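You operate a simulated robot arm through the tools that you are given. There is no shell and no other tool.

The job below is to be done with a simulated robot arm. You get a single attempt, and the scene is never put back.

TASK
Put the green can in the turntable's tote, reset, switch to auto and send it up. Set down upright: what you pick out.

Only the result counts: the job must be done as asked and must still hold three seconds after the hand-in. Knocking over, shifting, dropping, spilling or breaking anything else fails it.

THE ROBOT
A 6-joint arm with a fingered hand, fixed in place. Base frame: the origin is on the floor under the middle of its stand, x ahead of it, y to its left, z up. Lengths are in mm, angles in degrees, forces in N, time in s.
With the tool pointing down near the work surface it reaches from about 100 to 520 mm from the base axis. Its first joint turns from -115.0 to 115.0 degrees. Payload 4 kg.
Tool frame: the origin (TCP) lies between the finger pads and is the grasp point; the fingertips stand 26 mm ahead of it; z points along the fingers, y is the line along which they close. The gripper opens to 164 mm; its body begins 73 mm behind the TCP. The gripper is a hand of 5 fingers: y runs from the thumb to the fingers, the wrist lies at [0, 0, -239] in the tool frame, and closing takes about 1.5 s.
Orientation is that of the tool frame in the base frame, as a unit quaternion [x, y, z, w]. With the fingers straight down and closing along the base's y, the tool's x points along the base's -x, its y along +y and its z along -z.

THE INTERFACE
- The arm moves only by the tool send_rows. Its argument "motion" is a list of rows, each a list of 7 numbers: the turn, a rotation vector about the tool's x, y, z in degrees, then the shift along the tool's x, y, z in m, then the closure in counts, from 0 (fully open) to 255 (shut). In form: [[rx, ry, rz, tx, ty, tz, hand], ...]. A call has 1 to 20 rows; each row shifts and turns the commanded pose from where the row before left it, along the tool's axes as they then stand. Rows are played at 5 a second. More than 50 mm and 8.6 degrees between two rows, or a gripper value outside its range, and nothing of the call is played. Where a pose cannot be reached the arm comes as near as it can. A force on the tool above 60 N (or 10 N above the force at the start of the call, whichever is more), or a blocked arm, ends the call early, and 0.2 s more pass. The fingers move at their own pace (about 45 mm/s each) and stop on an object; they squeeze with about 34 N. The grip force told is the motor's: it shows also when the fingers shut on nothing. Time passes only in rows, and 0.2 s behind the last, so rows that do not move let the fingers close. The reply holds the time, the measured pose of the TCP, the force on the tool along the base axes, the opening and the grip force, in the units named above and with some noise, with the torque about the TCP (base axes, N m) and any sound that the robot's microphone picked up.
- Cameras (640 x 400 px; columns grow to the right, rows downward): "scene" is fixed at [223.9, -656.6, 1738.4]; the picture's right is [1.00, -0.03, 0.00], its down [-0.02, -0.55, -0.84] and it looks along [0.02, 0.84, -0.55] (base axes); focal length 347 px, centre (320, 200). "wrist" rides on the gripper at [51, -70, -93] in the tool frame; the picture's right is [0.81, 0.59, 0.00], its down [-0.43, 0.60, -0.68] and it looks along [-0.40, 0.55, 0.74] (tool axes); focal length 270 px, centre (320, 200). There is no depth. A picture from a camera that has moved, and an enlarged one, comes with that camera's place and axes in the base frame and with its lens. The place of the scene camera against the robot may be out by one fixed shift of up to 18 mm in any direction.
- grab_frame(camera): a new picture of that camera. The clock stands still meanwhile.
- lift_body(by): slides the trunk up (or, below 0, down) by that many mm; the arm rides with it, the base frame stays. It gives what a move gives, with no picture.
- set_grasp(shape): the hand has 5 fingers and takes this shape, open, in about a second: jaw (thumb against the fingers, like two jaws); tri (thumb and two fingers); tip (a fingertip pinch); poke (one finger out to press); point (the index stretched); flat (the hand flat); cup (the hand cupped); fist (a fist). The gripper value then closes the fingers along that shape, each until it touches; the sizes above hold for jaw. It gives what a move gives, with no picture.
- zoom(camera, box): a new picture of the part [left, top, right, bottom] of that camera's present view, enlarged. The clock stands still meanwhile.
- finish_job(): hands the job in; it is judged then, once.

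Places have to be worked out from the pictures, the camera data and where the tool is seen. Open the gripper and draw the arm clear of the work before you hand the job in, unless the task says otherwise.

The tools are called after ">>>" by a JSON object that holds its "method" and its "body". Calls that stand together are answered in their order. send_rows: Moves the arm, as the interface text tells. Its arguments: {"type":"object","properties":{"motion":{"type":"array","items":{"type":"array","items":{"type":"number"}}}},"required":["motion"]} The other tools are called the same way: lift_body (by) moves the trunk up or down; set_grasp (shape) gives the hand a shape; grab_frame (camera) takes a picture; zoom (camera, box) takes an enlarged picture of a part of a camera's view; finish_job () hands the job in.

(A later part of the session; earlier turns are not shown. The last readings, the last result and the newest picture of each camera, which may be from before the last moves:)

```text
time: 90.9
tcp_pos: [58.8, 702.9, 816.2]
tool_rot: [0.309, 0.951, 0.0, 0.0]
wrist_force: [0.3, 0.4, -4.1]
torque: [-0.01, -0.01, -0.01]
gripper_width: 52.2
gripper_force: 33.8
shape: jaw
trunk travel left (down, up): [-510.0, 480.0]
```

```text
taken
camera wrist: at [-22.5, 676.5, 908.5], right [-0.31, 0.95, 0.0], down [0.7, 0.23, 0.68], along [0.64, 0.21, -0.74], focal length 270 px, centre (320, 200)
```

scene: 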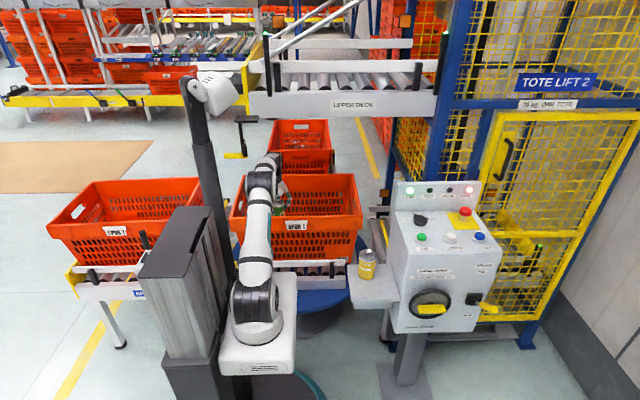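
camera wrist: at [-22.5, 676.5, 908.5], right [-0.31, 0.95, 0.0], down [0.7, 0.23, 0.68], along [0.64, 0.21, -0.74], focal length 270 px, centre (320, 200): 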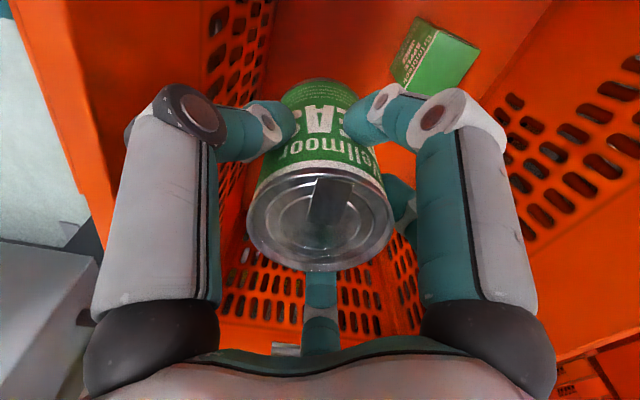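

Inside the tote now. I lower with the arm 120 mm and check the forearm's clearance above the tote rim.

>>> {"method": "send_rows", "body": {"motion": [[0, 0, 0, 0, 0, 0.04, 255], [0, 0, 0, 0, 0, 0.04, 255], [0, 0, 0, 0, 0, 0.04, 255], [0, 0, 0, 0, 0, 0, 255]]}}

>>> {"method": "zoom", "body": {"camera": "scene", "box": [220, 120, 370, 290]}}

>>> {"method": "grab_frame", "body": {"camera": "wrist"}}

```text
time: 91.9
tcp_pos: [58.8, 702.3, 697.1]
tool_rot: [0.31, 0.951, 0.001, 0.0]
wrist_force: [-0.7, -0.8, -3.3]
torque: [-0.02, 0.03, -0.01]
gripper_width: 52.5
gripper_force: 33.5
shape: jaw
trunk travel left (down, up): [-510.0, 480.0]
```

```text
2.35 times, centred on (295, 205) of scene
camera zoom: at [223.9, -656.6, 1738.4], right [1.0, -0.03, 0.0], down [-0.02, -0.55, -0.84], along [0.02, 0.84, -0.55], focal length 816 px, centre (379, 188)
```

zoom: 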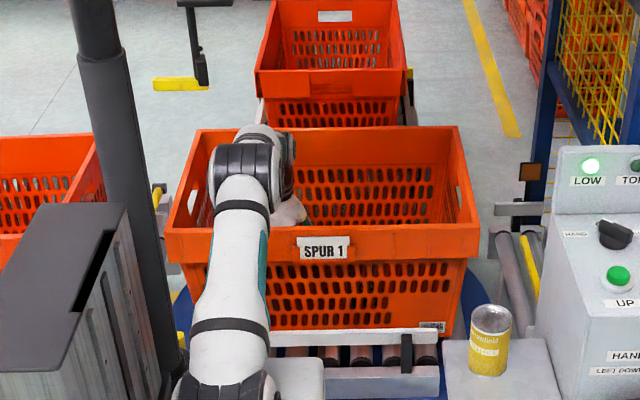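

```text
taken
camera wrist: at [-21.9, 675.4, 788.8], right [-0.31, 0.95, 0.0], down [0.7, 0.23, 0.68], along [0.64, 0.21, -0.74], focal length 270 px, centre (320, 200)
```

wrist: 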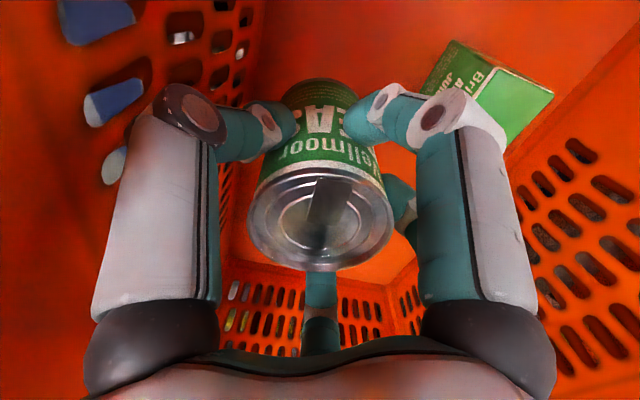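

The forearm slopes down steeply and is well above the rim so far. I lower another 55 mm.

>>> {"method": "send_rows", "body": {"motion": [[0, 0, 0, 0, 0, 0.02, 255], [0, 0, 0, 0, 0, 0.02, 255], [0, 0, 0, 0, 0, 0.015, 255], [0, 0, 0, 0, 0, 0, 255]]}}

>>> {"method": "zoom", "body": {"camera": "scene", "box": [240, 150, 320, 240]}}

>>> {"method": "grab_frame", "body": {"camera": "wrist"}}

```text
time: 92.9
tcp_pos: [61.2, 702.6, 640.5]
tool_rot: [0.309, 0.951, -0.001, 0.001]
wrist_force: [-1.0, 0.4, -2.7]
torque: [-0.02, -0.01, 0.01]
gripper_width: 52.7
gripper_force: 34.1
shape: jaw
trunk travel left (down, up): [-510.0, 480.0]
```

```text
4.44 times, centred on (280, 195) of scene
camera zoom: at [223.9, -656.6, 1738.4], right [1.0, -0.03, 0.0], down [-0.02, -0.55, -0.84], along [0.02, 0.84, -0.55], focal length 1541 px, centre (498, 222)
```

zoom: 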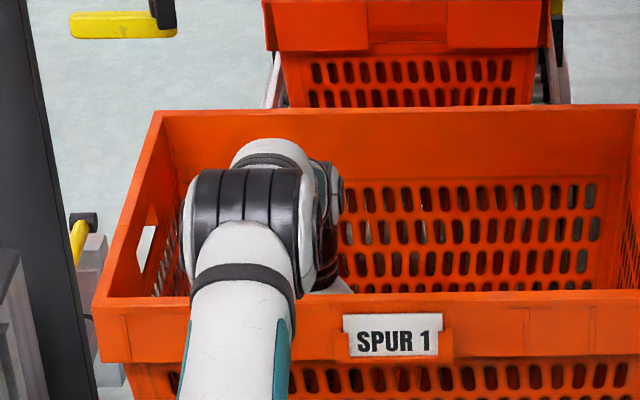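

```text
taken
camera wrist: at [-22.8, 675.8, 733.7], right [-0.31, 0.95, 0.0], down [0.7, 0.23, 0.68], along [0.64, 0.21, -0.74], focal length 270 px, centre (320, 200)
```

wrist: 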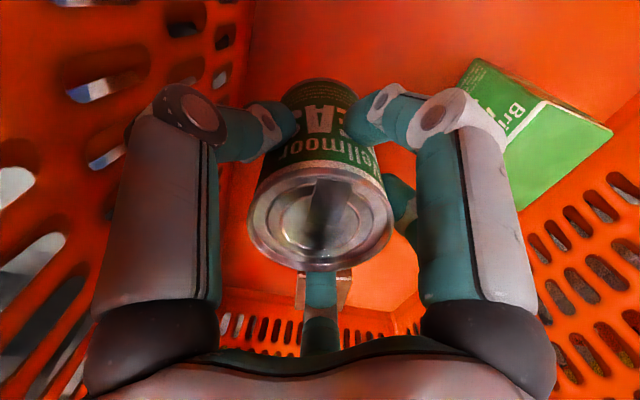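

By the elbow's position the forearm clears the rim by over 30 mm even at the end. I lower slowly, 24 mm first.

>>> {"method": "send_rows", "body": {"motion": [[0, 0, 0, 0, 0, 0.006, 255], [0, 0, 0, 0, 0, 0.006, 255], [0, 0, 0, 0, 0, 0.006, 255], [0, 0, 0, 0, 0, 0.005, 255], [0, 0, 0, 0, 0, 0, 255]]}}

>>> {"method": "grab_frame", "body": {"camera": "wrist"}}

```text
time: 94.1
tcp_pos: [58.6, 704.1, 617.8]
tool_rot: [0.31, 0.951, 0.0, 0.001]
wrist_force: [0.2, -0.6, -3.5]
torque: [0.01, -0.01, 0.02]
gripper_width: 52.6
gripper_force: 34.0
shape: jaw
trunk travel left (down, up): [-510.0, 480.0]
```

```text
taken
camera wrist: at [-23.0, 676.4, 710.6], right [-0.31, 0.95, 0.0], down [0.7, 0.23, 0.68], along [0.64, 0.21, -0.74], focal length 270 px, centre (320, 200)
```

wrist: 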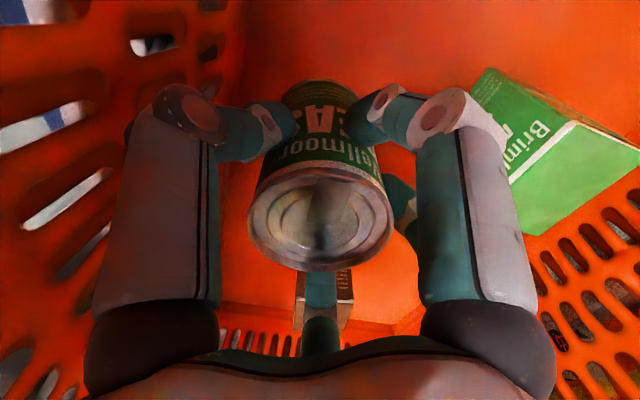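

No floor contact yet at z=618. I go on in 2.5 mm steps.

>>> {"method": "send_rows", "body": {"motion": [[0, 0, 0, 0, 0, 0.0025, 255], [0, 0, 0, 0, 0, 0.0025, 255], [0, 0, 0, 0, 0, 0.0025, 255], [0, 0, 0, 0, 0, 0, 255]]}}

>>> {"method": "send_rows", "body": {"motion": [[0, 0, 0, 0, 0, 0.0025, 255], [0, 0, 0, 0, 0, 0, 255]]}}

```text
time: 95.1
tcp_pos: [59.5, 703.0, 611.0]
tool_rot: [0.309, 0.951, 0.0, 0.0]
wrist_force: [0.4, 0.1, -3.3]
torque: [0.04, 0.03, 0.02]
gripper_width: 52.6
gripper_force: 34.0
shape: jaw
trunk travel left (down, up): [-510.0, 480.0]
```

```text
time: 95.7
tcp_pos: [59.8, 703.1, 609.2]
tool_rot: [0.31, 0.951, 0.0, 0.0]
wrist_force: [0.1, 0.5, -3.5]
torque: [-0.02, -0.01, 0.0]
gripper_width: 52.3
gripper_force: 33.7
shape: jaw
trunk travel left (down, up): [-510.0, 480.0]
```

Still hanging free (-3.5 N). I keep lowering in single 2 mm steps until the force changes.

>>> {"method": "send_rows", "body": {"motion": [[0, 0, 0, 0, 0, 0.002, 255], [0, 0, 0, 0, 0, 0.002, 255], [0, 0, 0, 0, 0, 0, 255]]}}

>>> {"method": "send_rows", "body": {"motion": [[0, 0, 0, 0, 0, 0.002, 255], [0, 0, 0, 0, 0, 0, 255]]}}

```text
time: 96.5
tcp_pos: [59.4, 703.3, 604.3]
tool_rot: [0.309, 0.951, 0.0, 0.0]
wrist_force: [0.2, -0.3, -3.3]
torque: [-0.03, 0.0, 0.0]
gripper_width: 52.4
gripper_force: 34.2
shape: jaw
trunk travel left (down, up): [-510.0, 480.0]
```

```text
time: 97.1
tcp_pos: [59.2, 703.7, 601.9]
tool_rot: [0.309, 0.951, 0.0, 0.0]
wrist_force: [-0.6, 0.6, -3.9]
torque: [0.0, -0.02, 0.01]
gripper_width: 52.6
gripper_force: 34.0
shape: jaw
trunk travel left (down, up): [-510.0, 480.0]
```

Not yet touching at 602. I continue in 2 mm steps.

>>> {"method": "send_rows", "body": {"motion": [[0, 0, 0, 0, 0, 0.002, 255], [0, 0, 0, 0, 0, 0, 255]]}}

>>> {"method": "send_rows", "body": {"motion": [[0, 0, 0, 0, 0, 0.002, 255], [0, 0, 0, 0, 0, 0, 255]]}}

>>> {"method": "send_rows", "body": {"motion": [[0, 0, 0, 0, 0, 0.002, 255], [0, 0, 0, 0, 0, 0, 255]]}}

```text
time: 97.7
tcp_pos: [59.4, 703.3, 599.8]
tool_rot: [0.308, 0.951, 0.0, 0.0]
wrist_force: [0.4, -0.6, -3.4]
torque: [-0.01, 0.02, -0.02]
gripper_width: 52.7
gripper_force: 33.6
shape: jaw
trunk travel left (down, up): [-510.0, 480.0]
```

```text
time: 98.3
tcp_pos: [60.8, 704.5, 597.9]
tool_rot: [0.31, 0.951, -0.001, 0.0]
wrist_force: [0.2, 0.0, -2.7]
torque: [-0.02, 0.01, 0.0]
gripper_width: 52.5
gripper_force: 34.4
shape: jaw
trunk travel left (down, up): [-510.0, 480.0]
```

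```text
time: 98.9
tcp_pos: [60.3, 702.7, 596.4]
tool_rot: [0.309, 0.951, 0.0, 0.0]
wrist_force: [-0.2, -0.2, -2.2]
torque: [-0.03, 0.0, -0.04]
gripper_width: 52.6
gripper_force: 34.1
shape: jaw
trunk travel left (down, up): [-510.0, 480.0]
```

Force still near -2 to -3 N. I look at the can's foot and go two more small steps.

>>> {"method": "zoom", "body": {"camera": "wrist", "box": [220, 50, 420, 200]}}

>>> {"method": "send_rows", "body": {"motion": [[0, 0, 0, 0, 0, 0.002, 255], [0, 0, 0, 0, 0, 0, 255]]}}

>>> {"method": "send_rows", "body": {"motion": [[0, 0, 0, 0, 0, 0.002, 255], [0, 0, 0, 0, 0, 0, 255]]}}

```text
2.67 times, centred on (320, 125) of wrist
camera zoom: at [-22.8, 676.3, 688.8], right [-0.31, 0.95, 0.0], down [0.7, 0.23, 0.68], along [0.64, 0.21, -0.74], focal length 721 px, centre (320, 400)
```

zoom: 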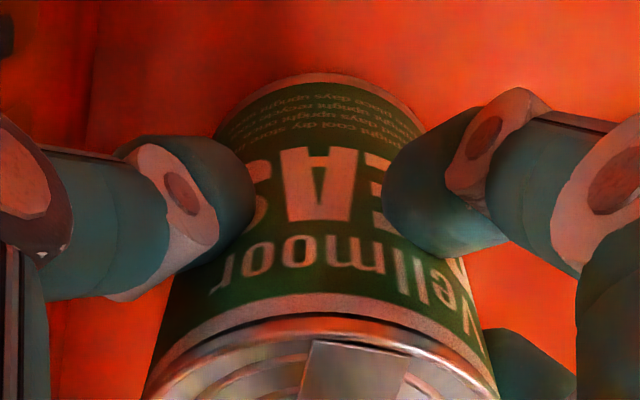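

```text
time: 99.5
tcp_pos: [59.1, 702.4, 594.4]
tool_rot: [0.309, 0.951, 0.0, 0.001]
wrist_force: [0.3, -0.1, -2.4]
torque: [-0.01, 0.0, 0.02]
gripper_width: 52.4
gripper_force: 34.1
shape: jaw
trunk travel left (down, up): [-510.0, 480.0]
```

```text
time: 100.1
tcp_pos: [59.1, 703.6, 591.4]
tool_rot: [0.309, 0.951, 0.0, 0.0]
wrist_force: [0.8, 0.6, -3.0]
torque: [-0.01, -0.01, 0.01]
gripper_width: 52.5
gripper_force: 34.0
shape: jaw
trunk travel left (down, up): [-510.0, 480.0]
```

Still not down at 591; I continue stepwise.

>>> {"method": "send_rows", "body": {"motion": [[0, 0, 0, 0, 0, 0.002, 255], [0, 0, 0, 0, 0, 0, 255]]}}

>>> {"method": "send_rows", "body": {"motion": [[0, 0, 0, 0, 0, 0.002, 255], [0, 0, 0, 0, 0, 0, 255]]}}

>>> {"method": "send_rows", "body": {"motion": [[0, 0, 0, 0, 0, 0.002, 255], [0, 0, 0, 0, 0, 0, 255]]}}

>>> {"method": "send_rows", "body": {"motion": [[0, 0, 0, 0, 0, 0.002, 255], [0, 0, 0, 0, 0, 0, 255]]}}

```text
time: 100.7
tcp_pos: [59.2, 702.9, 590.7]
tool_rot: [0.309, 0.951, 0.0, 0.0]
wrist_force: [0.8, 1.0, -3.9]
torque: [0.01, -0.01, 0.01]
gripper_width: 52.7
gripper_force: 33.6
shape: jaw
trunk travel left (down, up): [-510.0, 480.0]
```

```text
time: 101.3
tcp_pos: [60.0, 703.4, 588.9]
tool_rot: [0.309, 0.951, 0.0, -0.001]
wrist_force: [-0.5, -0.9, -3.2]
torque: [0.01, -0.02, 0.01]
gripper_width: 52.5
gripper_force: 34.2
shape: jaw
trunk travel left (down, up): [-510.0, 480.0]
```

```text
time: 101.9
tcp_pos: [59.2, 703.8, 586.6]
tool_rot: [0.308, 0.951, 0.0, 0.0]
wrist_force: [-0.7, 0.5, -3.0]
torque: [0.03, 0.03, 0.0]
gripper_width: 52.5
gripper_force: 34.1
shape: jaw
trunk travel left (down, up): [-510.0, 480.0]
```

```text
time: 102.5
tcp_pos: [58.5, 704.0, 585.6]
tool_rot: [0.309, 0.951, -0.001, 0.0]
wrist_force: [0.5, 0.3, -1.0]
torque: [-0.01, 0.01, -0.02]
gripper_width: 52.4
gripper_force: 34.7
shape: jaw
trunk travel left (down, up): [-510.0, 480.0]
```

The weight reading dropped to -1 N: likely first contact with the floor. One more 1.5 mm step to confirm.

>>> {"method": "send_rows", "body": {"motion": [[0, 0, 0, 0, 0, 0.0015, 255], [0, 0, 0, 0, 0, 0, 255]]}}

>>> {"method": "grab_frame", "body": {"camera": "wrist"}}

```text
time: 103.1
tcp_pos: [58.4, 704.5, 584.7]
tool_rot: [0.31, 0.951, 0.001, -0.001]
wrist_force: [2.0, -2.4, 8.9]
torque: [-0.12, 0.0, 0.01]
gripper_width: 52.5
gripper_force: 34.4
shape: jaw
trunk travel left (down, up): [-510.0, 480.0]
```

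```text
taken
camera wrist: at [-22.9, 676.7, 676.4], right [-0.31, 0.95, 0.0], down [0.7, 0.23, 0.68], along [0.64, 0.21, -0.74], focal length 270 px, centre (320, 200)
```

wrist: 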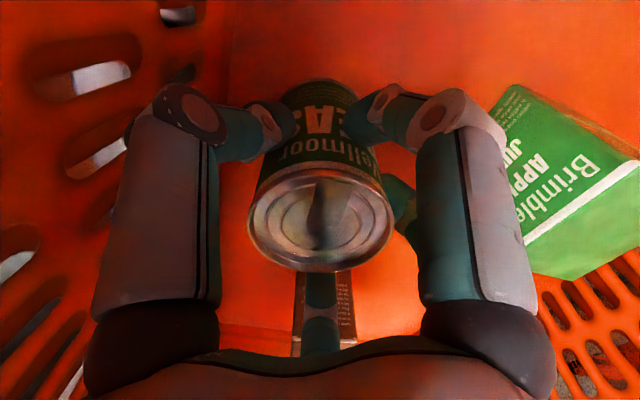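

Contact is confirmed (+9 N). I ease up 1 mm and open the hand just enough to free the can.

>>> {"method": "send_rows", "body": {"motion": [[0, 0, 0, 0, 0, -0.001, 255], [0, 0, 0, 0, 0, 0, 172], [0, 0, 0, 0, 0, 0, 165], [0, 0, 0, 0, 0, 0, 158], [0, 0, 0, 0, 0, 0, 150], [0, 0, 0, 0, 0, 0, 143], [0, 0, 0, 0, 0, 0, 138], [0, 0, 0, 0, 0, 0, 138]]}}

>>> {"method": "grab_frame", "body": {"camera": "wrist"}}

```text
time: 104.9
tcp_pos: [58.7, 704.4, 586.0]
tool_rot: [0.308, 0.951, 0.0, -0.001]
wrist_force: [-0.6, 0.3, 0.0]
torque: [0.02, -0.04, 0.0]
gripper_width: 74.9
gripper_force: 0.0
shape: jaw
trunk travel left (down, up): [-510.0, 480.0]
```

```text
taken
camera wrist: at [-22.8, 676.7, 676.3], right [-0.31, 0.95, 0.0], down [0.7, 0.23, 0.68], along [0.64, 0.21, -0.74], focal length 270 px, centre (320, 200)
```

wrist: 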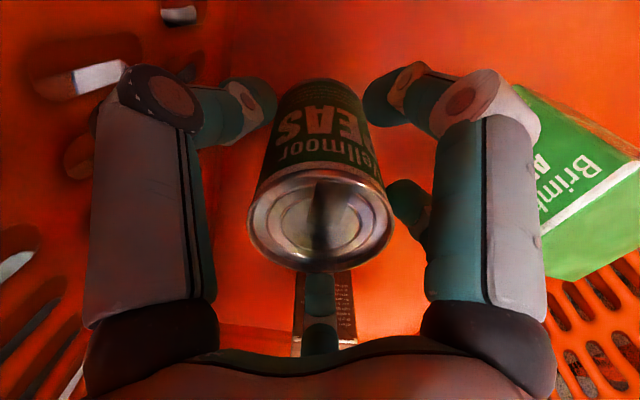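

The can stands free and upright on the tote floor. I raise the hand straight up out of the ring.

>>> {"method": "send_rows", "body": {"motion": [[0, 0, 0, 0, 0, -0.01, 138], [0, 0, 0, 0, 0, -0.015, 138], [0, 0, 0, 0, 0, -0.02, 138], [0, 0, 0, 0, 0, -0.03, 138], [0, 0, 0, 0, 0, -0.04, 138], [0, 0, 0, 0, 0, -0.04, 138], [0, 0, 0, 0, 0, -0.04, 138], [0, 0, 0, 0, 0, -0.035, 138], [0, 0, 0, 0, 0, 0, 138]]}}

>>> {"method": "grab_frame", "body": {"camera": "wrist"}}

>>> {"method": "grab_frame", "body": {"camera": "scene"}}

```text
time: 106.9
tcp_pos: [58.3, 701.8, 814.3]
tool_rot: [0.309, 0.951, 0.0, 0.0]
wrist_force: [0.0, -0.2, 0.2]
torque: [0.02, 0.01, 0.01]
gripper_width: 75.2
gripper_force: 0.1
shape: jaw
trunk travel left (down, up): [-510.0, 480.0]
```

```text
taken
camera wrist: at [-23.2, 674.2, 906.1], right [-0.31, 0.95, 0.0], down [0.7, 0.23, 0.68], along [0.64, 0.21, -0.74], focal length 270 px, centre (320, 200)
```

wrist: 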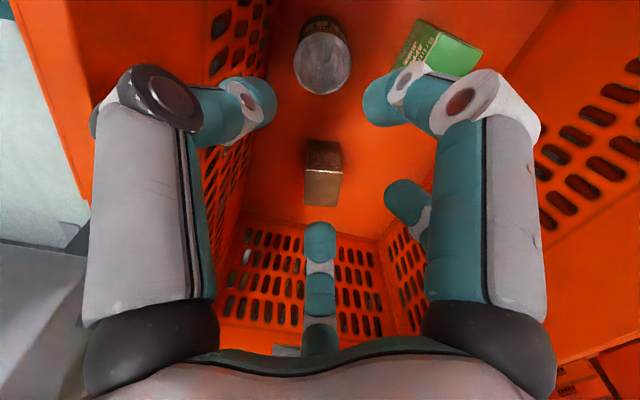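

```text
taken
```

scene: 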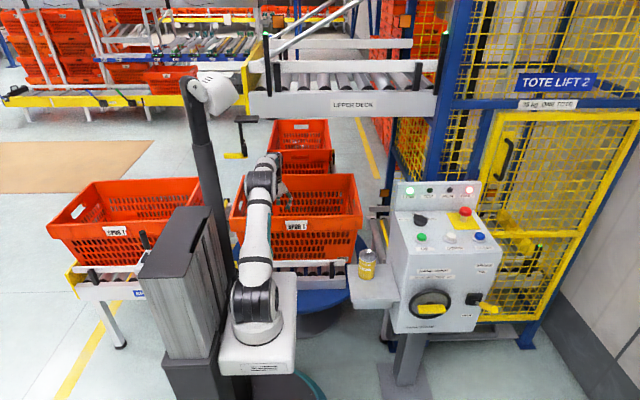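

The can stands upright in the tote and the other two things are untouched. I raise the trunk to clear the rim, withdraw, and raise the trunk again for the work at the tray and panel.

>>> {"method": "lift_body", "body": {"by": 120}}

>>> {"method": "send_rows", "body": {"motion": [[0, 0, 0, -0.0394, -0.02461, 0, 121], [0, 0, 0, -0.0394, -0.02461, 0, 121], [0, 0, 0, -0.0394, -0.02461, 0, 121], [0, 0, 0, -0.0394, -0.02461, 0, 121], [0, 0, 0, -0.0394, -0.02461, 0, 121], [0, 0, 0, -0.0394, -0.02461, 0, 121], [0, 0, 0, -0.0394, -0.02461, 0, 121], [0, 0, 0, 0, 0, 0, 121]]}}

>>> {"method": "lift_body", "body": {"by": 170}}

>>> {"method": "zoom", "body": {"camera": "scene", "box": [340, 235, 420, 305]}}

>>> {"method": "zoom", "body": {"camera": "scene", "box": [220, 140, 380, 280]}}

```text
time: 108.4
tcp_pos: [58.3, 702.2, 933.5]
tool_rot: [0.309, 0.951, 0.0, 0.0]
wrist_force: [-0.2, 0.1, -0.3]
torque: [0.02, 0.02, -0.02]
gripper_width: 75.0
gripper_force: 0.2
shape: jaw
trunk travel left (down, up): [-630.0, 360.0]
```

```text
time: 110.2
tcp_pos: [180.5, 398.9, 933.9]
tool_rot: [0.31, 0.951, 0.0, 0.0]
wrist_force: [-0.1, 0.6, 0.2]
torque: [0.03, 0.01, -0.01]
gripper_width: 85.7
gripper_force: 0.1
shape: jaw
trunk travel left (down, up): [-630.0, 360.0]
```

```text
time: 112.1
tcp_pos: [179.3, 399.7, 1102.6]
tool_rot: [0.309, 0.951, 0.0, 0.0]
wrist_force: [-0.6, -0.2, -0.2]
torque: [-0.04, 0.03, -0.02]
gripper_width: 85.7
gripper_force: 0.0
shape: jaw
trunk travel left (down, up): [-800.0, 190.0]
```

```text
5.71 times, centred on (380, 270) of scene
camera zoom: at [223.9, -656.6, 1738.4], right [1.0, -0.03, 0.0], down [-0.02, -0.55, -0.84], along [0.02, 0.84, -0.55], focal length 1982 px, centre (-23, -200)
```

zoom: 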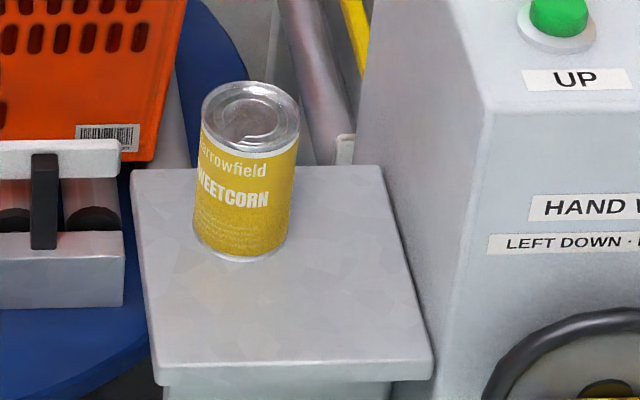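

```text
2.86 times, centred on (300, 210) of scene
camera zoom: at [223.9, -656.6, 1738.4], right [1.0, -0.03, 0.0], down [-0.02, -0.55, -0.84], along [0.02, 0.84, -0.55], focal length 991 px, centre (377, 171)
```

zoom: 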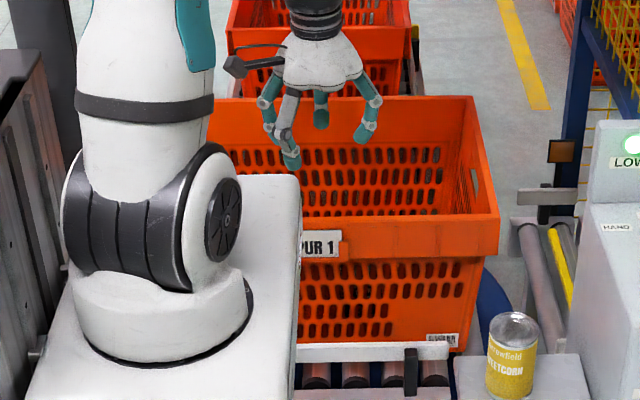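

The sweetcorn can is about 7 mm in x and -4 mm in y off its first place. I'll bring it back by centring the open hand on its original position (407,267) and closing gently around it. First I move above that point.

>>> {"method": "send_rows", "body": {"motion": [[0, 0, 0, -0.0437, 0.0044, 0, 100], [0, 0, 0, -0.0437, 0.0044, 0, 100], [0, 0, 0, -0.0437, 0.0044, 0, 100], [0, 0, 0, -0.0437, 0.0044, 0, 100], [0, 0, 0, -0.0437, 0.0044, 0, 100], [0, 0, 0, -0.0437, 0.0044, 0, 100], [0, 0, 0, 0, 0, 0.04, 100], [0, 0, 0, 0, 0, 0.04, 100], [0, 0, 0, 0, 0, 0.04, 100], [0, 0, 0, 0, 0, 0, 100]]}}

>>> {"method": "grab_frame", "body": {"camera": "wrist"}}

>>> {"method": "zoom", "body": {"camera": "scene", "box": [330, 200, 430, 300]}}

```text
time: 114.3
tcp_pos: [408.1, 267.1, 983.2]
tool_rot: [0.309, 0.951, 0.0, 0.0]
wrist_force: [-0.6, -0.3, 0.8]
torque: [-0.01, -0.01, -0.04]
gripper_width: 99.3
gripper_force: 0.1
shape: jaw
trunk travel left (down, up): [-800.0, 190.0]
```

```text
taken
camera wrist: at [325.0, 239.5, 1075.1], right [-0.31, 0.95, 0.0], down [0.7, 0.23, 0.68], along [0.64, 0.21, -0.74], focal length 270 px, centre (320, 200)
```

wrist: 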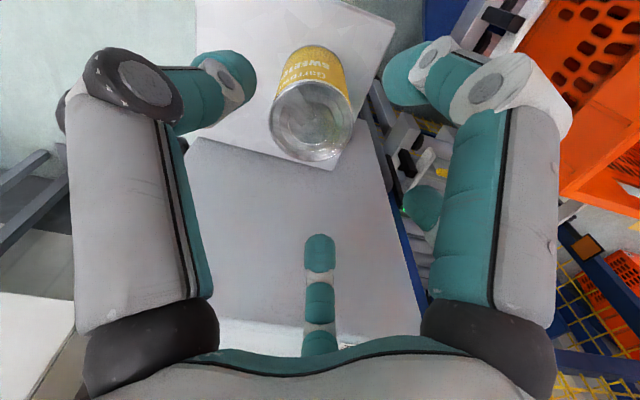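

```text
4.00 times, centred on (380, 250) of scene
camera zoom: at [223.9, -656.6, 1738.4], right [1.0, -0.03, 0.0], down [-0.02, -0.55, -0.84], along [0.02, 0.84, -0.55], focal length 1387 px, centre (80, 0)
```

zoom: 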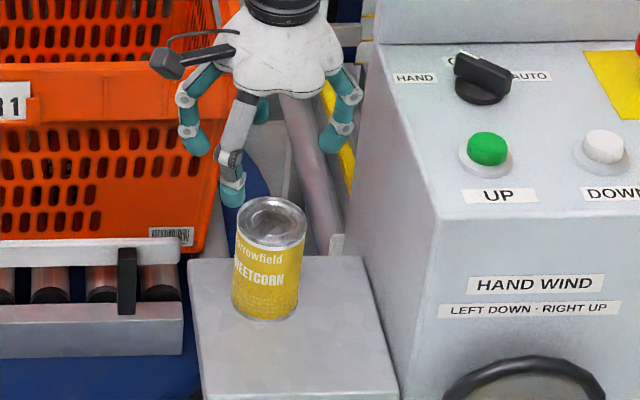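

The hand is over the right point, the can 7.5 mm off-centre within a 100 mm opening. I descend around it.

>>> {"method": "send_rows", "body": {"motion": [[0, 0, 0, 0, 0, 0.03, 100], [0, 0, 0, 0, 0, 0.03, 100], [0, 0, 0, 0, 0, 0.02, 100], [0, 0, 0, 0, 0, 0.02, 100], [0, 0, 0, 0, 0, 0, 100]]}}

>>> {"method": "grab_frame", "body": {"camera": "wrist"}}

```text
time: 115.5
tcp_pos: [409.0, 266.4, 883.0]
tool_rot: [0.309, 0.951, 0.0, 0.0]
wrist_force: [0.6, 0.0, 0.1]
torque: [0.03, -0.01, -0.02]
gripper_width: 99.0
gripper_force: 0.1
shape: jaw
trunk travel left (down, up): [-800.0, 190.0]
```

```text
taken
camera wrist: at [326.7, 239.3, 975.1], right [-0.31, 0.95, 0.0], down [0.7, 0.23, 0.68], along [0.64, 0.21, -0.74], focal length 270 px, centre (320, 200)
```

wrist: 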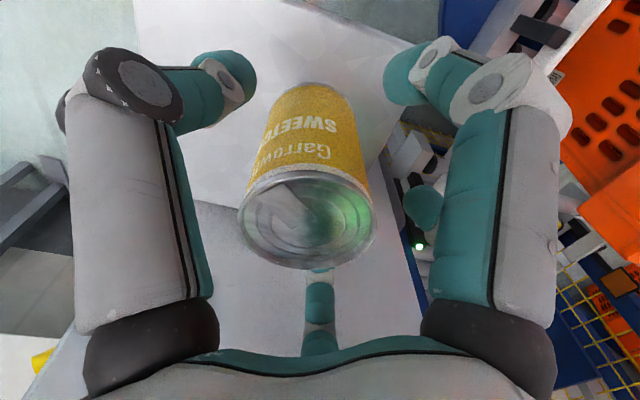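

I shift 1.3 mm to the exact original place and close gently, stopping just short of a grip, so the digits nudge the can to the centre.

>>> {"method": "send_rows", "body": {"motion": [[0, 0, 0, 0.0012, -0.0005, 0, 100], [0, 0, 0, 0, 0, 0, 112], [0, 0, 0, 0, 0, 0, 122], [0, 0, 0, 0, 0, 0, 132], [0, 0, 0, 0, 0, 0, 140], [0, 0, 0, 0, 0, 0, 147], [0, 0, 0, 0, 0, 0, 153], [0, 0, 0, 0, 0, 0, 158], [0, 0, 0, 0, 0, 0, 163], [0, 0, 0, 0, 0, 0, 167], [0, 0, 0, 0, 0, 0, 169], [0, 0, 0, 0, 0, 0, 169]]}}

>>> {"method": "grab_frame", "body": {"camera": "wrist"}}

>>> {"method": "zoom", "body": {"camera": "scene", "box": [340, 235, 420, 305]}}

```text
time: 118.1
tcp_pos: [406.9, 267.6, 882.2]
tool_rot: [0.31, 0.951, 0.0, 0.0]
wrist_force: [0.3, -0.7, -2.9]
torque: [0.0, 0.03, -0.03]
gripper_width: 51.7
gripper_force: 34.0
shape: jaw
trunk travel left (down, up): [-800.0, 190.0]
```

```text
taken
camera wrist: at [325.1, 239.6, 974.7], right [-0.31, 0.95, 0.0], down [0.7, 0.23, 0.68], along [0.64, 0.21, -0.74], focal length 270 px, centre (320, 200)
```

wrist: 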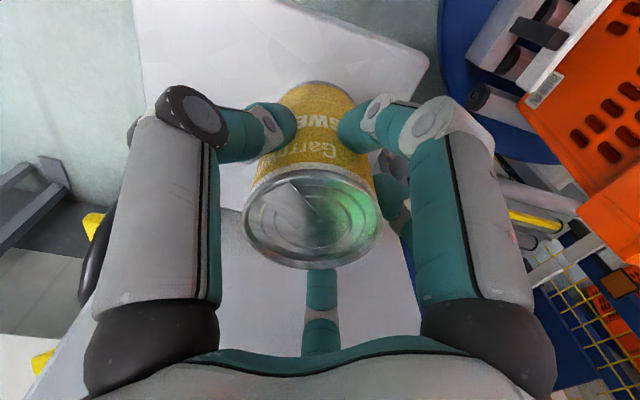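

```text
5.71 times, centred on (380, 270) of scene
camera zoom: at [223.9, -656.6, 1738.4], right [1.0, -0.03, 0.0], down [-0.02, -0.55, -0.84], along [0.02, 0.84, -0.55], focal length 1982 px, centre (-23, -200)
```

zoom: 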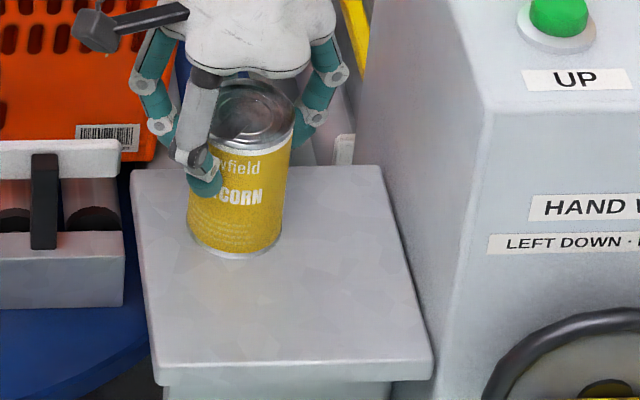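

The hand closed fully on it, a little more than meant. I open it again slowly and look where the can stands.

>>> {"method": "send_rows", "body": {"motion": [[0, 0, 0, 0, 0, 0, 166], [0, 0, 0, 0, 0, 0, 160], [0, 0, 0, 0, 0, 0, 154], [0, 0, 0, 0, 0, 0, 147], [0, 0, 0, 0, 0, 0, 138], [0, 0, 0, 0, 0, 0, 125], [0, 0, 0, 0, 0, 0, 112], [0, 0, 0, 0, 0, 0, 100], [0, 0, 0, 0, 0, 0, 100]]}}

>>> {"method": "grab_frame", "body": {"camera": "wrist"}}

>>> {"method": "zoom", "body": {"camera": "scene", "box": [340, 235, 420, 305]}}

```text
time: 120.1
tcp_pos: [407.3, 266.2, 883.8]
tool_rot: [0.309, 0.951, 0.0, 0.0]
wrist_force: [-0.6, -0.1, 0.4]
torque: [-0.04, 0.02, 0.0]
gripper_width: 98.9
gripper_force: 0.1
shape: jaw
trunk travel left (down, up): [-800.0, 190.0]
```

```text
taken
camera wrist: at [325.2, 239.6, 974.9], right [-0.31, 0.95, 0.0], down [0.7, 0.23, 0.68], along [0.64, 0.21, -0.74], focal length 270 px, centre (320, 200)
```

wrist: 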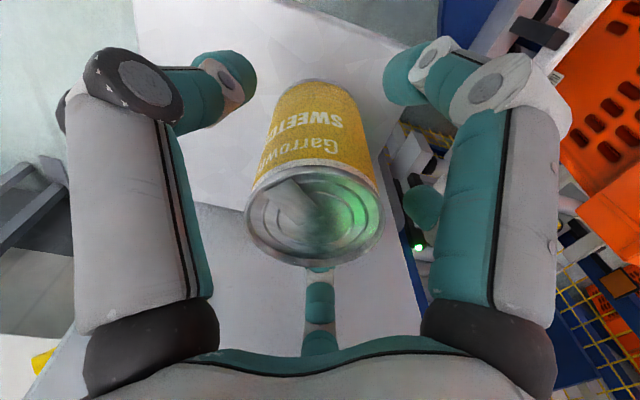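

```text
5.71 times, centred on (380, 270) of scene
camera zoom: at [223.9, -656.6, 1738.4], right [1.0, -0.03, 0.0], down [-0.02, -0.55, -0.84], along [0.02, 0.84, -0.55], focal length 1982 px, centre (-23, -200)
```

zoom: 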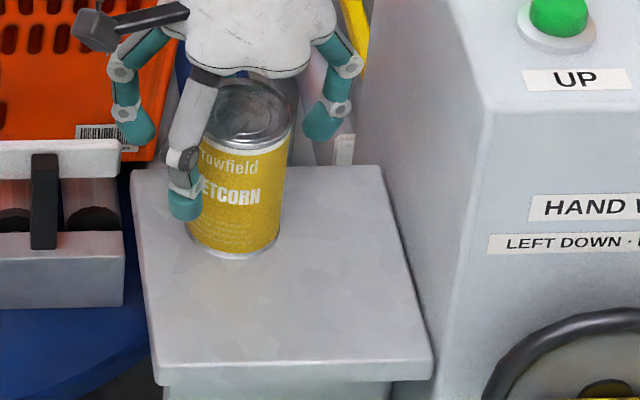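

The can is nearly back. I lift the hand clear and compare with the first picture.

>>> {"method": "send_rows", "body": {"motion": [[0, 0, 0, 0, 0, -0.02, 100], [0, 0, 0, 0, 0, -0.03, 100], [0, 0, 0, 0, 0, -0.04, 100], [0, 0, 0, 0, 0, -0.04, 100], [0, 0, 0, 0, 0, -0.04, 100], [0, 0, 0, 0, 0, -0.04, 100], [0, 0, 0, 0, 0, 0, 100]]}}

>>> {"method": "zoom", "body": {"camera": "scene", "box": [340, 235, 420, 305]}}

```text
time: 121.7
tcp_pos: [407.6, 268.9, 1095.5]
tool_rot: [0.308, 0.951, 0.001, 0.0]
wrist_force: [0.3, 0.3, -0.4]
torque: [0.0, 0.01, 0.0]
gripper_width: 99.1
gripper_force: 0.1
shape: jaw
trunk travel left (down, up): [-800.0, 190.0]
```

```text
5.71 times, centred on (380, 270) of scene
camera zoom: at [223.9, -656.6, 1738.4], right [1.0, -0.03, 0.0], down [-0.02, -0.55, -0.84], along [0.02, 0.84, -0.55], focal length 1982 px, centre (-23, -200)
```

zoom: 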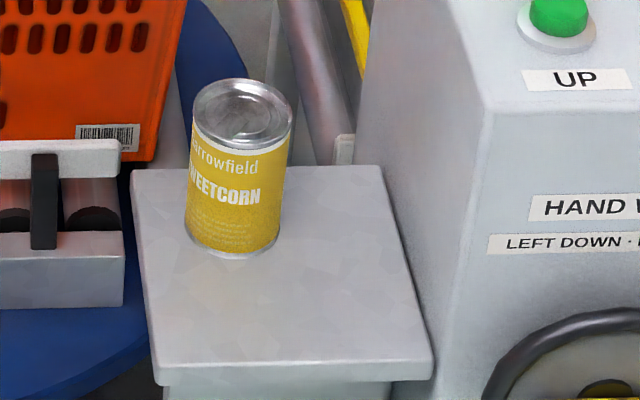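

The sweetcorn can is back to within about 2.5 mm of its first place and upright. Now the panel: I move above it, turn the hand, and take the "poke" shape.

>>> {"method": "send_rows", "body": {"motion": [[0, 0, 0, -0.041, 0.00943, -0.0141, 100], [0, 0, 0, -0.041, 0.00943, -0.0141, 100], [0, 0, 0, -0.041, 0.00943, -0.0141, 100], [0, 0, 0, -0.041, 0.00943, -0.0141, 100], [0, 0, 0, -0.041, 0.00943, -0.0141, 100], [0, 0, 0, -0.041, 0.00943, -0.0141, 100], [0, 0, 7.4, 0, 0, 0, 100], [0, 0, 7.4, 0, 0, 0, 100], [0, 0, 7.4, 0, 0, 0, 100], [0, 0, 7.4, 0, 0, 0, 100], [0, 0, 7.4, 0, 0, 0, 100], [0, 0, 0, 0, 0, 0, 100]]}}

>>> {"method": "set_grasp", "body": {"shape": "poke"}}

>>> {"method": "grab_frame", "body": {"camera": "wrist"}}

>>> {"method": "zoom", "body": {"camera": "scene", "box": [440, 80, 560, 250]}}

```text
time: 124.3
tcp_pos: [638.8, 169.0, 1176.2]
tool_rot: [0.595, 0.803, 0.0, 0.0]
wrist_force: [0.6, 0.0, -1.0]
torque: [-0.03, 0.07, -0.02]
gripper_width: 99.0
gripper_force: 0.0
shape: jaw
trunk travel left (down, up): [-800.0, 190.0]
```

```text
time: 125.2
tcp_pos: [638.5, 169.3, 1177.3]
tool_rot: [0.595, 0.804, 0.0, 0.0]
wrist_force: [-0.7, 0.1, 0.1]
torque: [-0.02, -0.01, 0.04]
gripper_width: 0.2
gripper_force: 0.0
shape: poke
trunk travel left (down, up): [-800.0, 190.0]
```

```text
taken
camera wrist: at [556.7, 196.3, 1268.6], right [0.33, 0.95, 0.0], down [0.7, -0.24, 0.68], along [0.64, -0.22, -0.74], focal length 270 px, centre (320, 200)
```

wrist: 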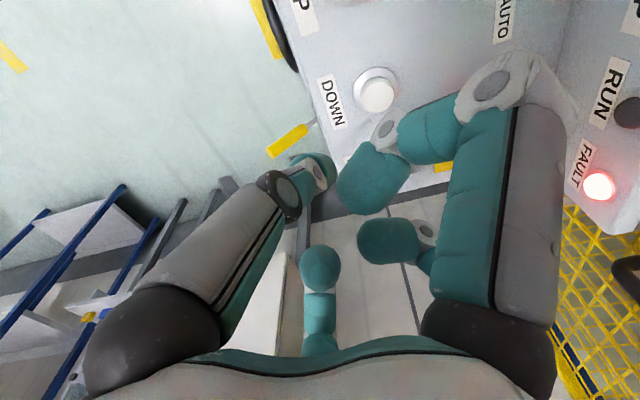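

```text
2.35 times, centred on (500, 165) of scene
camera zoom: at [223.9, -656.6, 1738.4], right [1.0, -0.03, 0.0], down [-0.02, -0.55, -0.84], along [0.02, 0.84, -0.55], focal length 816 px, centre (-104, 282)
```

zoom: 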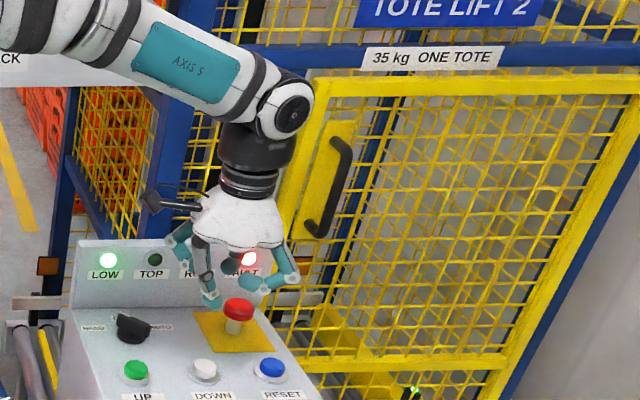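

The thumb tip lies on the tool axis. RESET is far out, so I lean the tool 25° outward and come to about 50 mm above it.

>>> {"method": "send_rows", "body": {"motion": [[-8.33, 0, 0, 0, 0, 0, 0], [-8.33, 0, 0, 0, 0, 0, 0], [-8.33, 0, 0, 0, 0, 0, 0], [0, 0, 0, 0.00125, 0.0193, 0.03245, 0], [0, 0, 0, 0.00125, 0.0193, 0.03245, 0], [0, 0, 0, 0.00125, 0.0193, 0.03245, 0], [0, 0, 0, 0.00125, 0.0193, 0.03245, 0], [0, 0, 0, 0, 0, 0, 0]]}}

>>> {"method": "grab_frame", "body": {"camera": "wrist"}}

>>> {"method": "zoom", "body": {"camera": "scene", "box": [420, 140, 540, 260]}}

```text
time: 127.0
tcp_pos: [757.9, 210.4, 1092.1]
tool_rot: [0.581, 0.785, 0.174, 0.129]
wrist_force: [0.1, 0.6, 0.0]
torque: [0.0, 0.01, 0.01]
gripper_width: 0.1
gripper_force: 0.2
shape: poke
trunk travel left (down, up): [-800.0, 190.0]
```

```text
taken
camera wrist: at [644.6, 227.8, 1146.1], right [0.27, 0.93, 0.25], down [0.37, -0.34, 0.87], along [0.89, -0.14, -0.44], focal length 270 px, centre (320, 200)
```

wrist: 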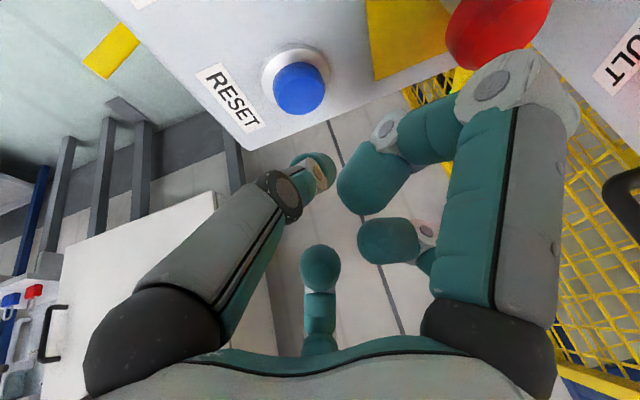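

```text
3.33 times, centred on (480, 200) of scene
camera zoom: at [223.9, -656.6, 1738.4], right [1.0, -0.03, 0.0], down [-0.02, -0.55, -0.84], along [0.02, 0.84, -0.55], focal length 1156 px, centre (-213, 200)
```

zoom: 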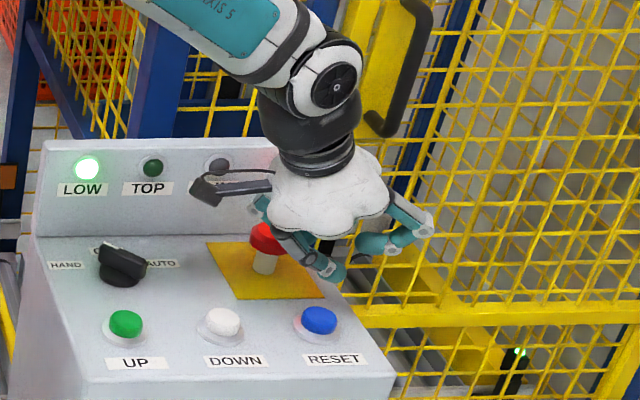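

RESET measured again from close by: about (761,216). I shift a few millimetres and come down to about 15 mm above it.

>>> {"method": "send_rows", "body": {"motion": [[0, 0, 0, 0.0035, -0.0023, -0.0011, 0], [0, 0, 0, 0, -0.00508, 0.01089, 0], [0, 0, 0, 0, -0.00508, 0.01089, 0], [0, 0, 0, 0, -0.00508, 0.01089, 0], [0, 0, 0, 0, 0, 0, 0]]}}

>>> {"method": "grab_frame", "body": {"camera": "wrist"}}

>>> {"method": "zoom", "body": {"camera": "scene", "box": [450, 190, 530, 260]}}

```text
time: 128.2
tcp_pos: [752.2, 212.0, 1056.5]
tool_rot: [0.581, 0.785, 0.174, 0.128]
wrist_force: [0.4, 0.0, -0.2]
torque: [-0.01, 0.01, 0.01]
gripper_width: 0.1
gripper_force: 0.0
shape: poke
trunk travel left (down, up): [-800.0, 190.0]
```

```text
taken
camera wrist: at [639.2, 229.8, 1110.3], right [0.27, 0.93, 0.25], down [0.37, -0.34, 0.87], along [0.89, -0.15, -0.44], focal length 270 px, centre (320, 200)
```

wrist: 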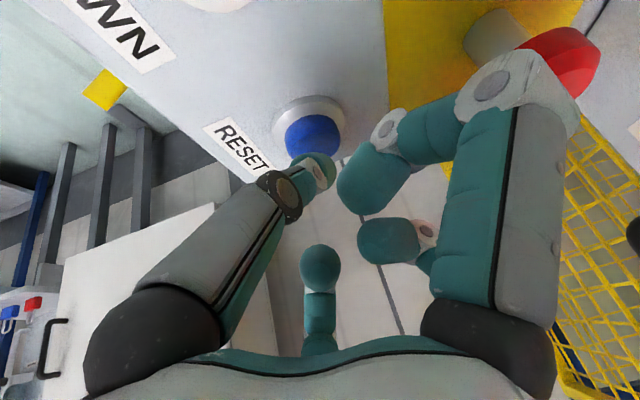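

```text
5.71 times, centred on (490, 225) of scene
camera zoom: at [223.9, -656.6, 1738.4], right [1.0, -0.03, 0.0], down [-0.02, -0.55, -0.84], along [0.02, 0.84, -0.55], focal length 1982 px, centre (-651, 57)
```

zoom: 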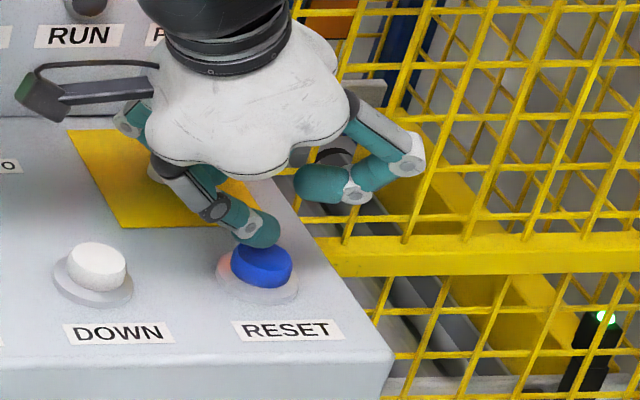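

The tip is right above the blue button. I go down in 4 mm steps watching for contact.

>>> {"method": "send_rows", "body": {"motion": [[0, 0, 0, 0, -0.00169, 0.00363, 0], [0, 0, 0, 0, -0.00169, 0.00363, 0], [0, 0, 0, 0, -0.00169, 0.00363, 0], [0, 0, 0, 0, 0, 0, 0]]}}

>>> {"method": "send_rows", "body": {"motion": [[0, 0, 0, 0, -0.00127, 0.00272, 0], [0, 0, 0, 0, 0, 0, 0]]}}

```text
time: 129.2
tcp_pos: [753.3, 211.0, 1043.7]
tool_rot: [0.581, 0.785, 0.173, 0.128]
wrist_force: [0.7, 0.1, -0.1]
torque: [-0.03, 0.02, 0.0]
gripper_width: 0.0
gripper_force: 0.1
shape: poke
trunk travel left (down, up): [-800.0, 190.0]
```

```text
time: 129.8
tcp_pos: [752.6, 210.7, 1041.3]
tool_rot: [0.58, 0.785, 0.174, 0.13]
wrist_force: [-0.7, -1.4, 3.1]
torque: [0.02, 0.0, 0.01]
gripper_width: 0.1
gripper_force: 0.1
shape: poke
trunk travel left (down, up): [-800.0, 190.0]
```

Contact (3 N). I press 3 mm further and check the lamps.

>>> {"method": "send_rows", "body": {"motion": [[0, 0, 0, 0, -0.00127, 0.00272, 0], [0, 0, 0, 0, 0, 0, 0]]}}

>>> {"method": "zoom", "body": {"camera": "scene", "box": [390, 170, 520, 260]}}

```text
time: 130.4
tcp_pos: [752.9, 210.1, 1038.1]
tool_rot: [0.581, 0.785, 0.174, 0.128]
wrist_force: [-0.1, -0.3, 4.3]
torque: [-0.05, -0.06, -0.01]
gripper_width: 0.0
gripper_force: 0.0
shape: poke
trunk travel left (down, up): [-800.0, 190.0]
heard: click
```

```text
4.44 times, centred on (455, 215) of scene
camera zoom: at [223.9, -656.6, 1738.4], right [1.0, -0.03, 0.0], down [-0.02, -0.55, -0.84], along [0.02, 0.84, -0.55], focal length 1541 px, centre (-280, 133)
```

zoom: 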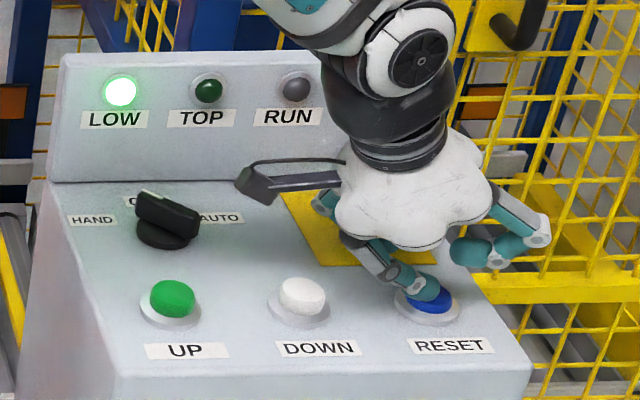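

A click was heard. I release the button by rising 60 mm and look at the FAULT lamp.

>>> {"method": "send_rows", "body": {"motion": [[0, 0, 0, 0, 0.00423, -0.00908, 0], [0, 0, 0, 0, 0.0085, -0.0182, 0], [0, 0, 0, 0, 0.0127, -0.0272, 0], [0, 0, 0, 0, 0, 0, 0]]}}

>>> {"method": "zoom", "body": {"camera": "scene", "box": [390, 170, 520, 260]}}

>>> {"method": "grab_frame", "body": {"camera": "wrist"}}

```text
time: 131.4
tcp_pos: [750.8, 211.0, 1096.9]
tool_rot: [0.581, 0.785, 0.173, 0.129]
wrist_force: [-0.2, 0.3, -0.1]
torque: [0.0, -0.02, 0.01]
gripper_width: 0.1
gripper_force: 0.1
shape: poke
trunk travel left (down, up): [-800.0, 190.0]
```

```text
4.44 times, centred on (455, 215) of scene
camera zoom: at [223.9, -656.6, 1738.4], right [1.0, -0.03, 0.0], down [-0.02, -0.55, -0.84], along [0.02, 0.84, -0.55], focal length 1541 px, centre (-280, 133)
```

zoom: 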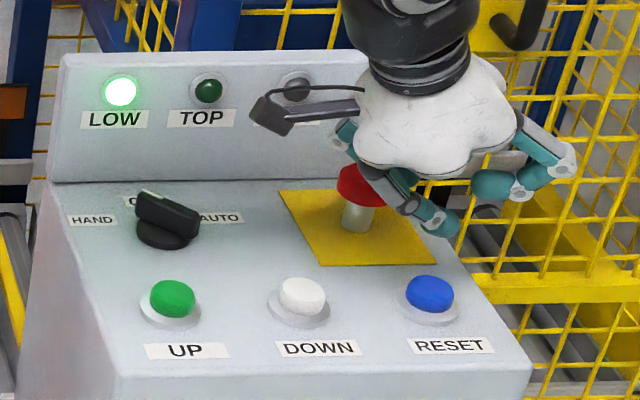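

```text
taken
camera wrist: at [639.0, 228.7, 1151.0], right [0.27, 0.93, 0.25], down [0.37, -0.34, 0.87], along [0.89, -0.15, -0.44], focal length 270 px, centre (320, 200)
```

wrist: 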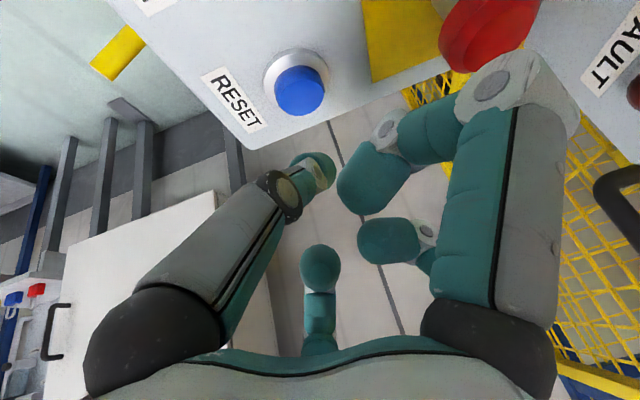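

Button released. I return to the pose above the panel and look at the lamps.

>>> {"method": "send_rows", "body": {"motion": [[0, 0, 0, -0.00175, -0.01865, -0.0308, 0], [0, 0, 0, -0.00175, -0.01865, -0.0308, 0], [0, 0, 0, -0.00175, -0.01865, -0.0308, 0], [0, 0, 0, -0.00175, -0.01865, -0.0308, 0], [8.33, 0, 0, 0, 0, 0, 0], [8.33, 0, 0, 0, 0, 0, 0], [8.33, 0, 0, 0, 0, 0, 0], [0, 0, 0, 0, 0, 0, 0]]}}

>>> {"method": "zoom", "body": {"camera": "scene", "box": [390, 170, 520, 260]}}

>>> {"method": "grab_frame", "body": {"camera": "wrist"}}

```text
time: 133.2
tcp_pos: [638.9, 168.1, 1178.2]
tool_rot: [0.595, 0.804, 0.0, 0.0]
wrist_force: [-0.3, -0.3, 0.0]
torque: [-0.01, 0.02, -0.01]
gripper_width: 0.0
gripper_force: 0.1
shape: poke
trunk travel left (down, up): [-800.0, 190.0]
```

```text
4.44 times, centred on (455, 215) of scene
camera zoom: at [223.9, -656.6, 1738.4], right [1.0, -0.03, 0.0], down [-0.02, -0.55, -0.84], along [0.02, 0.84, -0.55], focal length 1541 px, centre (-280, 133)
```

zoom: 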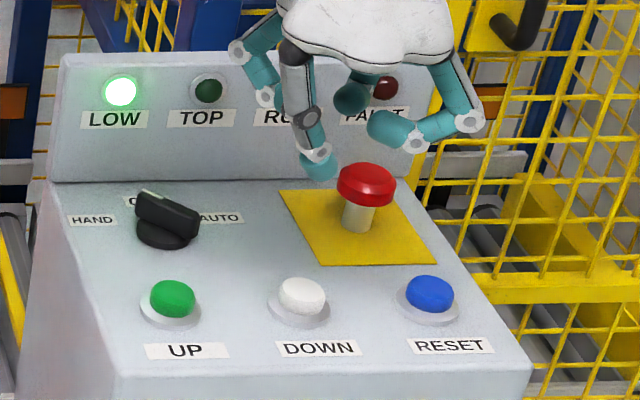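

```text
taken
camera wrist: at [557.4, 196.8, 1271.2], right [0.33, 0.95, 0.0], down [0.7, -0.24, 0.68], along [0.64, -0.22, -0.74], focal length 270 px, centre (320, 200)
```

wrist: 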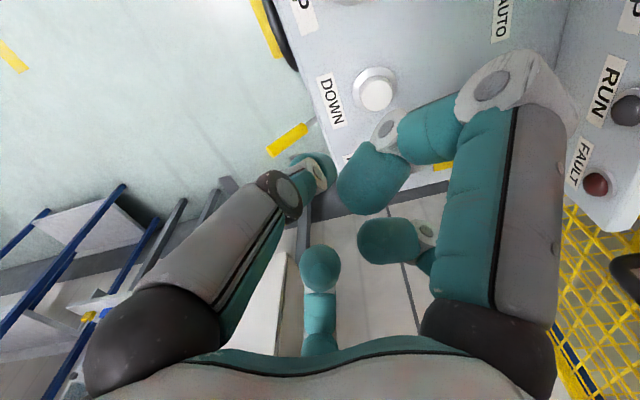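

The FAULT lamp is out. Next the selector: I move the poke finger above and to the right of the knob and look at it closely.

>>> {"method": "send_rows", "body": {"motion": [[0, 0, 0, 0.0408, 0.01, 0.0193, 0], [0, 0, 0, 0.0408, 0.01, 0.0193, 0], [0, 0, 0, 0.0408, 0.01, 0.0193, 0], [0, 0, 0, 0, 0, 0, 0]]}}

>>> {"method": "grab_frame", "body": {"camera": "wrist"}}

>>> {"method": "zoom", "body": {"camera": "wrist", "box": [230, 0, 450, 200]}}

>>> {"method": "zoom", "body": {"camera": "scene", "box": [390, 160, 490, 250]}}

```text
time: 134.2
tcp_pos: [631.6, 294.1, 1120.4]
tool_rot: [0.595, 0.803, 0.0, 0.0]
wrist_force: [0.0, 1.3, -0.6]
torque: [0.03, 0.01, 0.03]
gripper_width: 0.2
gripper_force: 0.1
shape: poke
trunk travel left (down, up): [-800.0, 190.0]
```

```text
taken
camera wrist: at [551.2, 322.0, 1212.0], right [0.33, 0.95, 0.0], down [0.7, -0.24, 0.68], along [0.64, -0.22, -0.74], focal length 270 px, centre (320, 200)
```

wrist: 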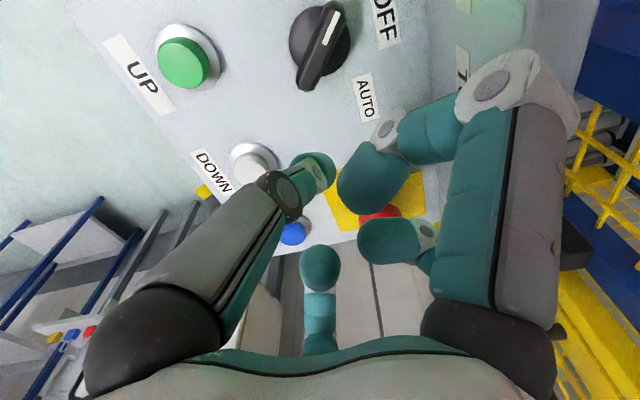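

```text
2.00 times, centred on (340, 100) of wrist
camera zoom: at [551.2, 322.0, 1212.0], right [0.33, 0.95, 0.0], down [0.7, -0.24, 0.68], along [0.64, -0.22, -0.74], focal length 541 px, centre (280, 400)
```

zoom: 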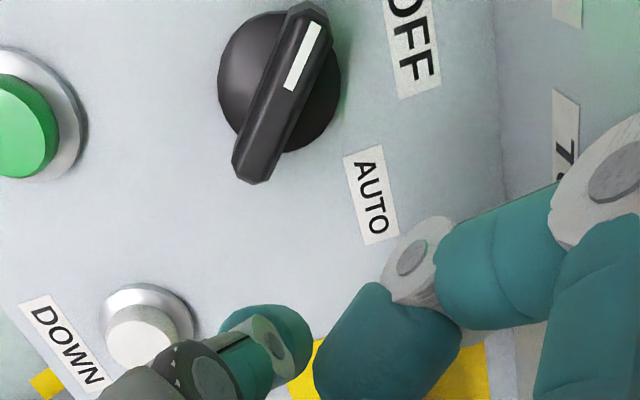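

```text
4.44 times, centred on (440, 205) of scene
camera zoom: at [223.9, -656.6, 1738.4], right [1.0, -0.03, 0.0], down [-0.02, -0.55, -0.84], along [0.02, 0.84, -0.55], focal length 1541 px, centre (-213, 178)
```

zoom: 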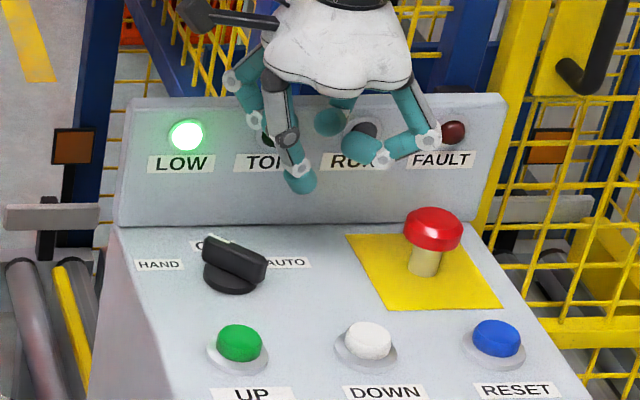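

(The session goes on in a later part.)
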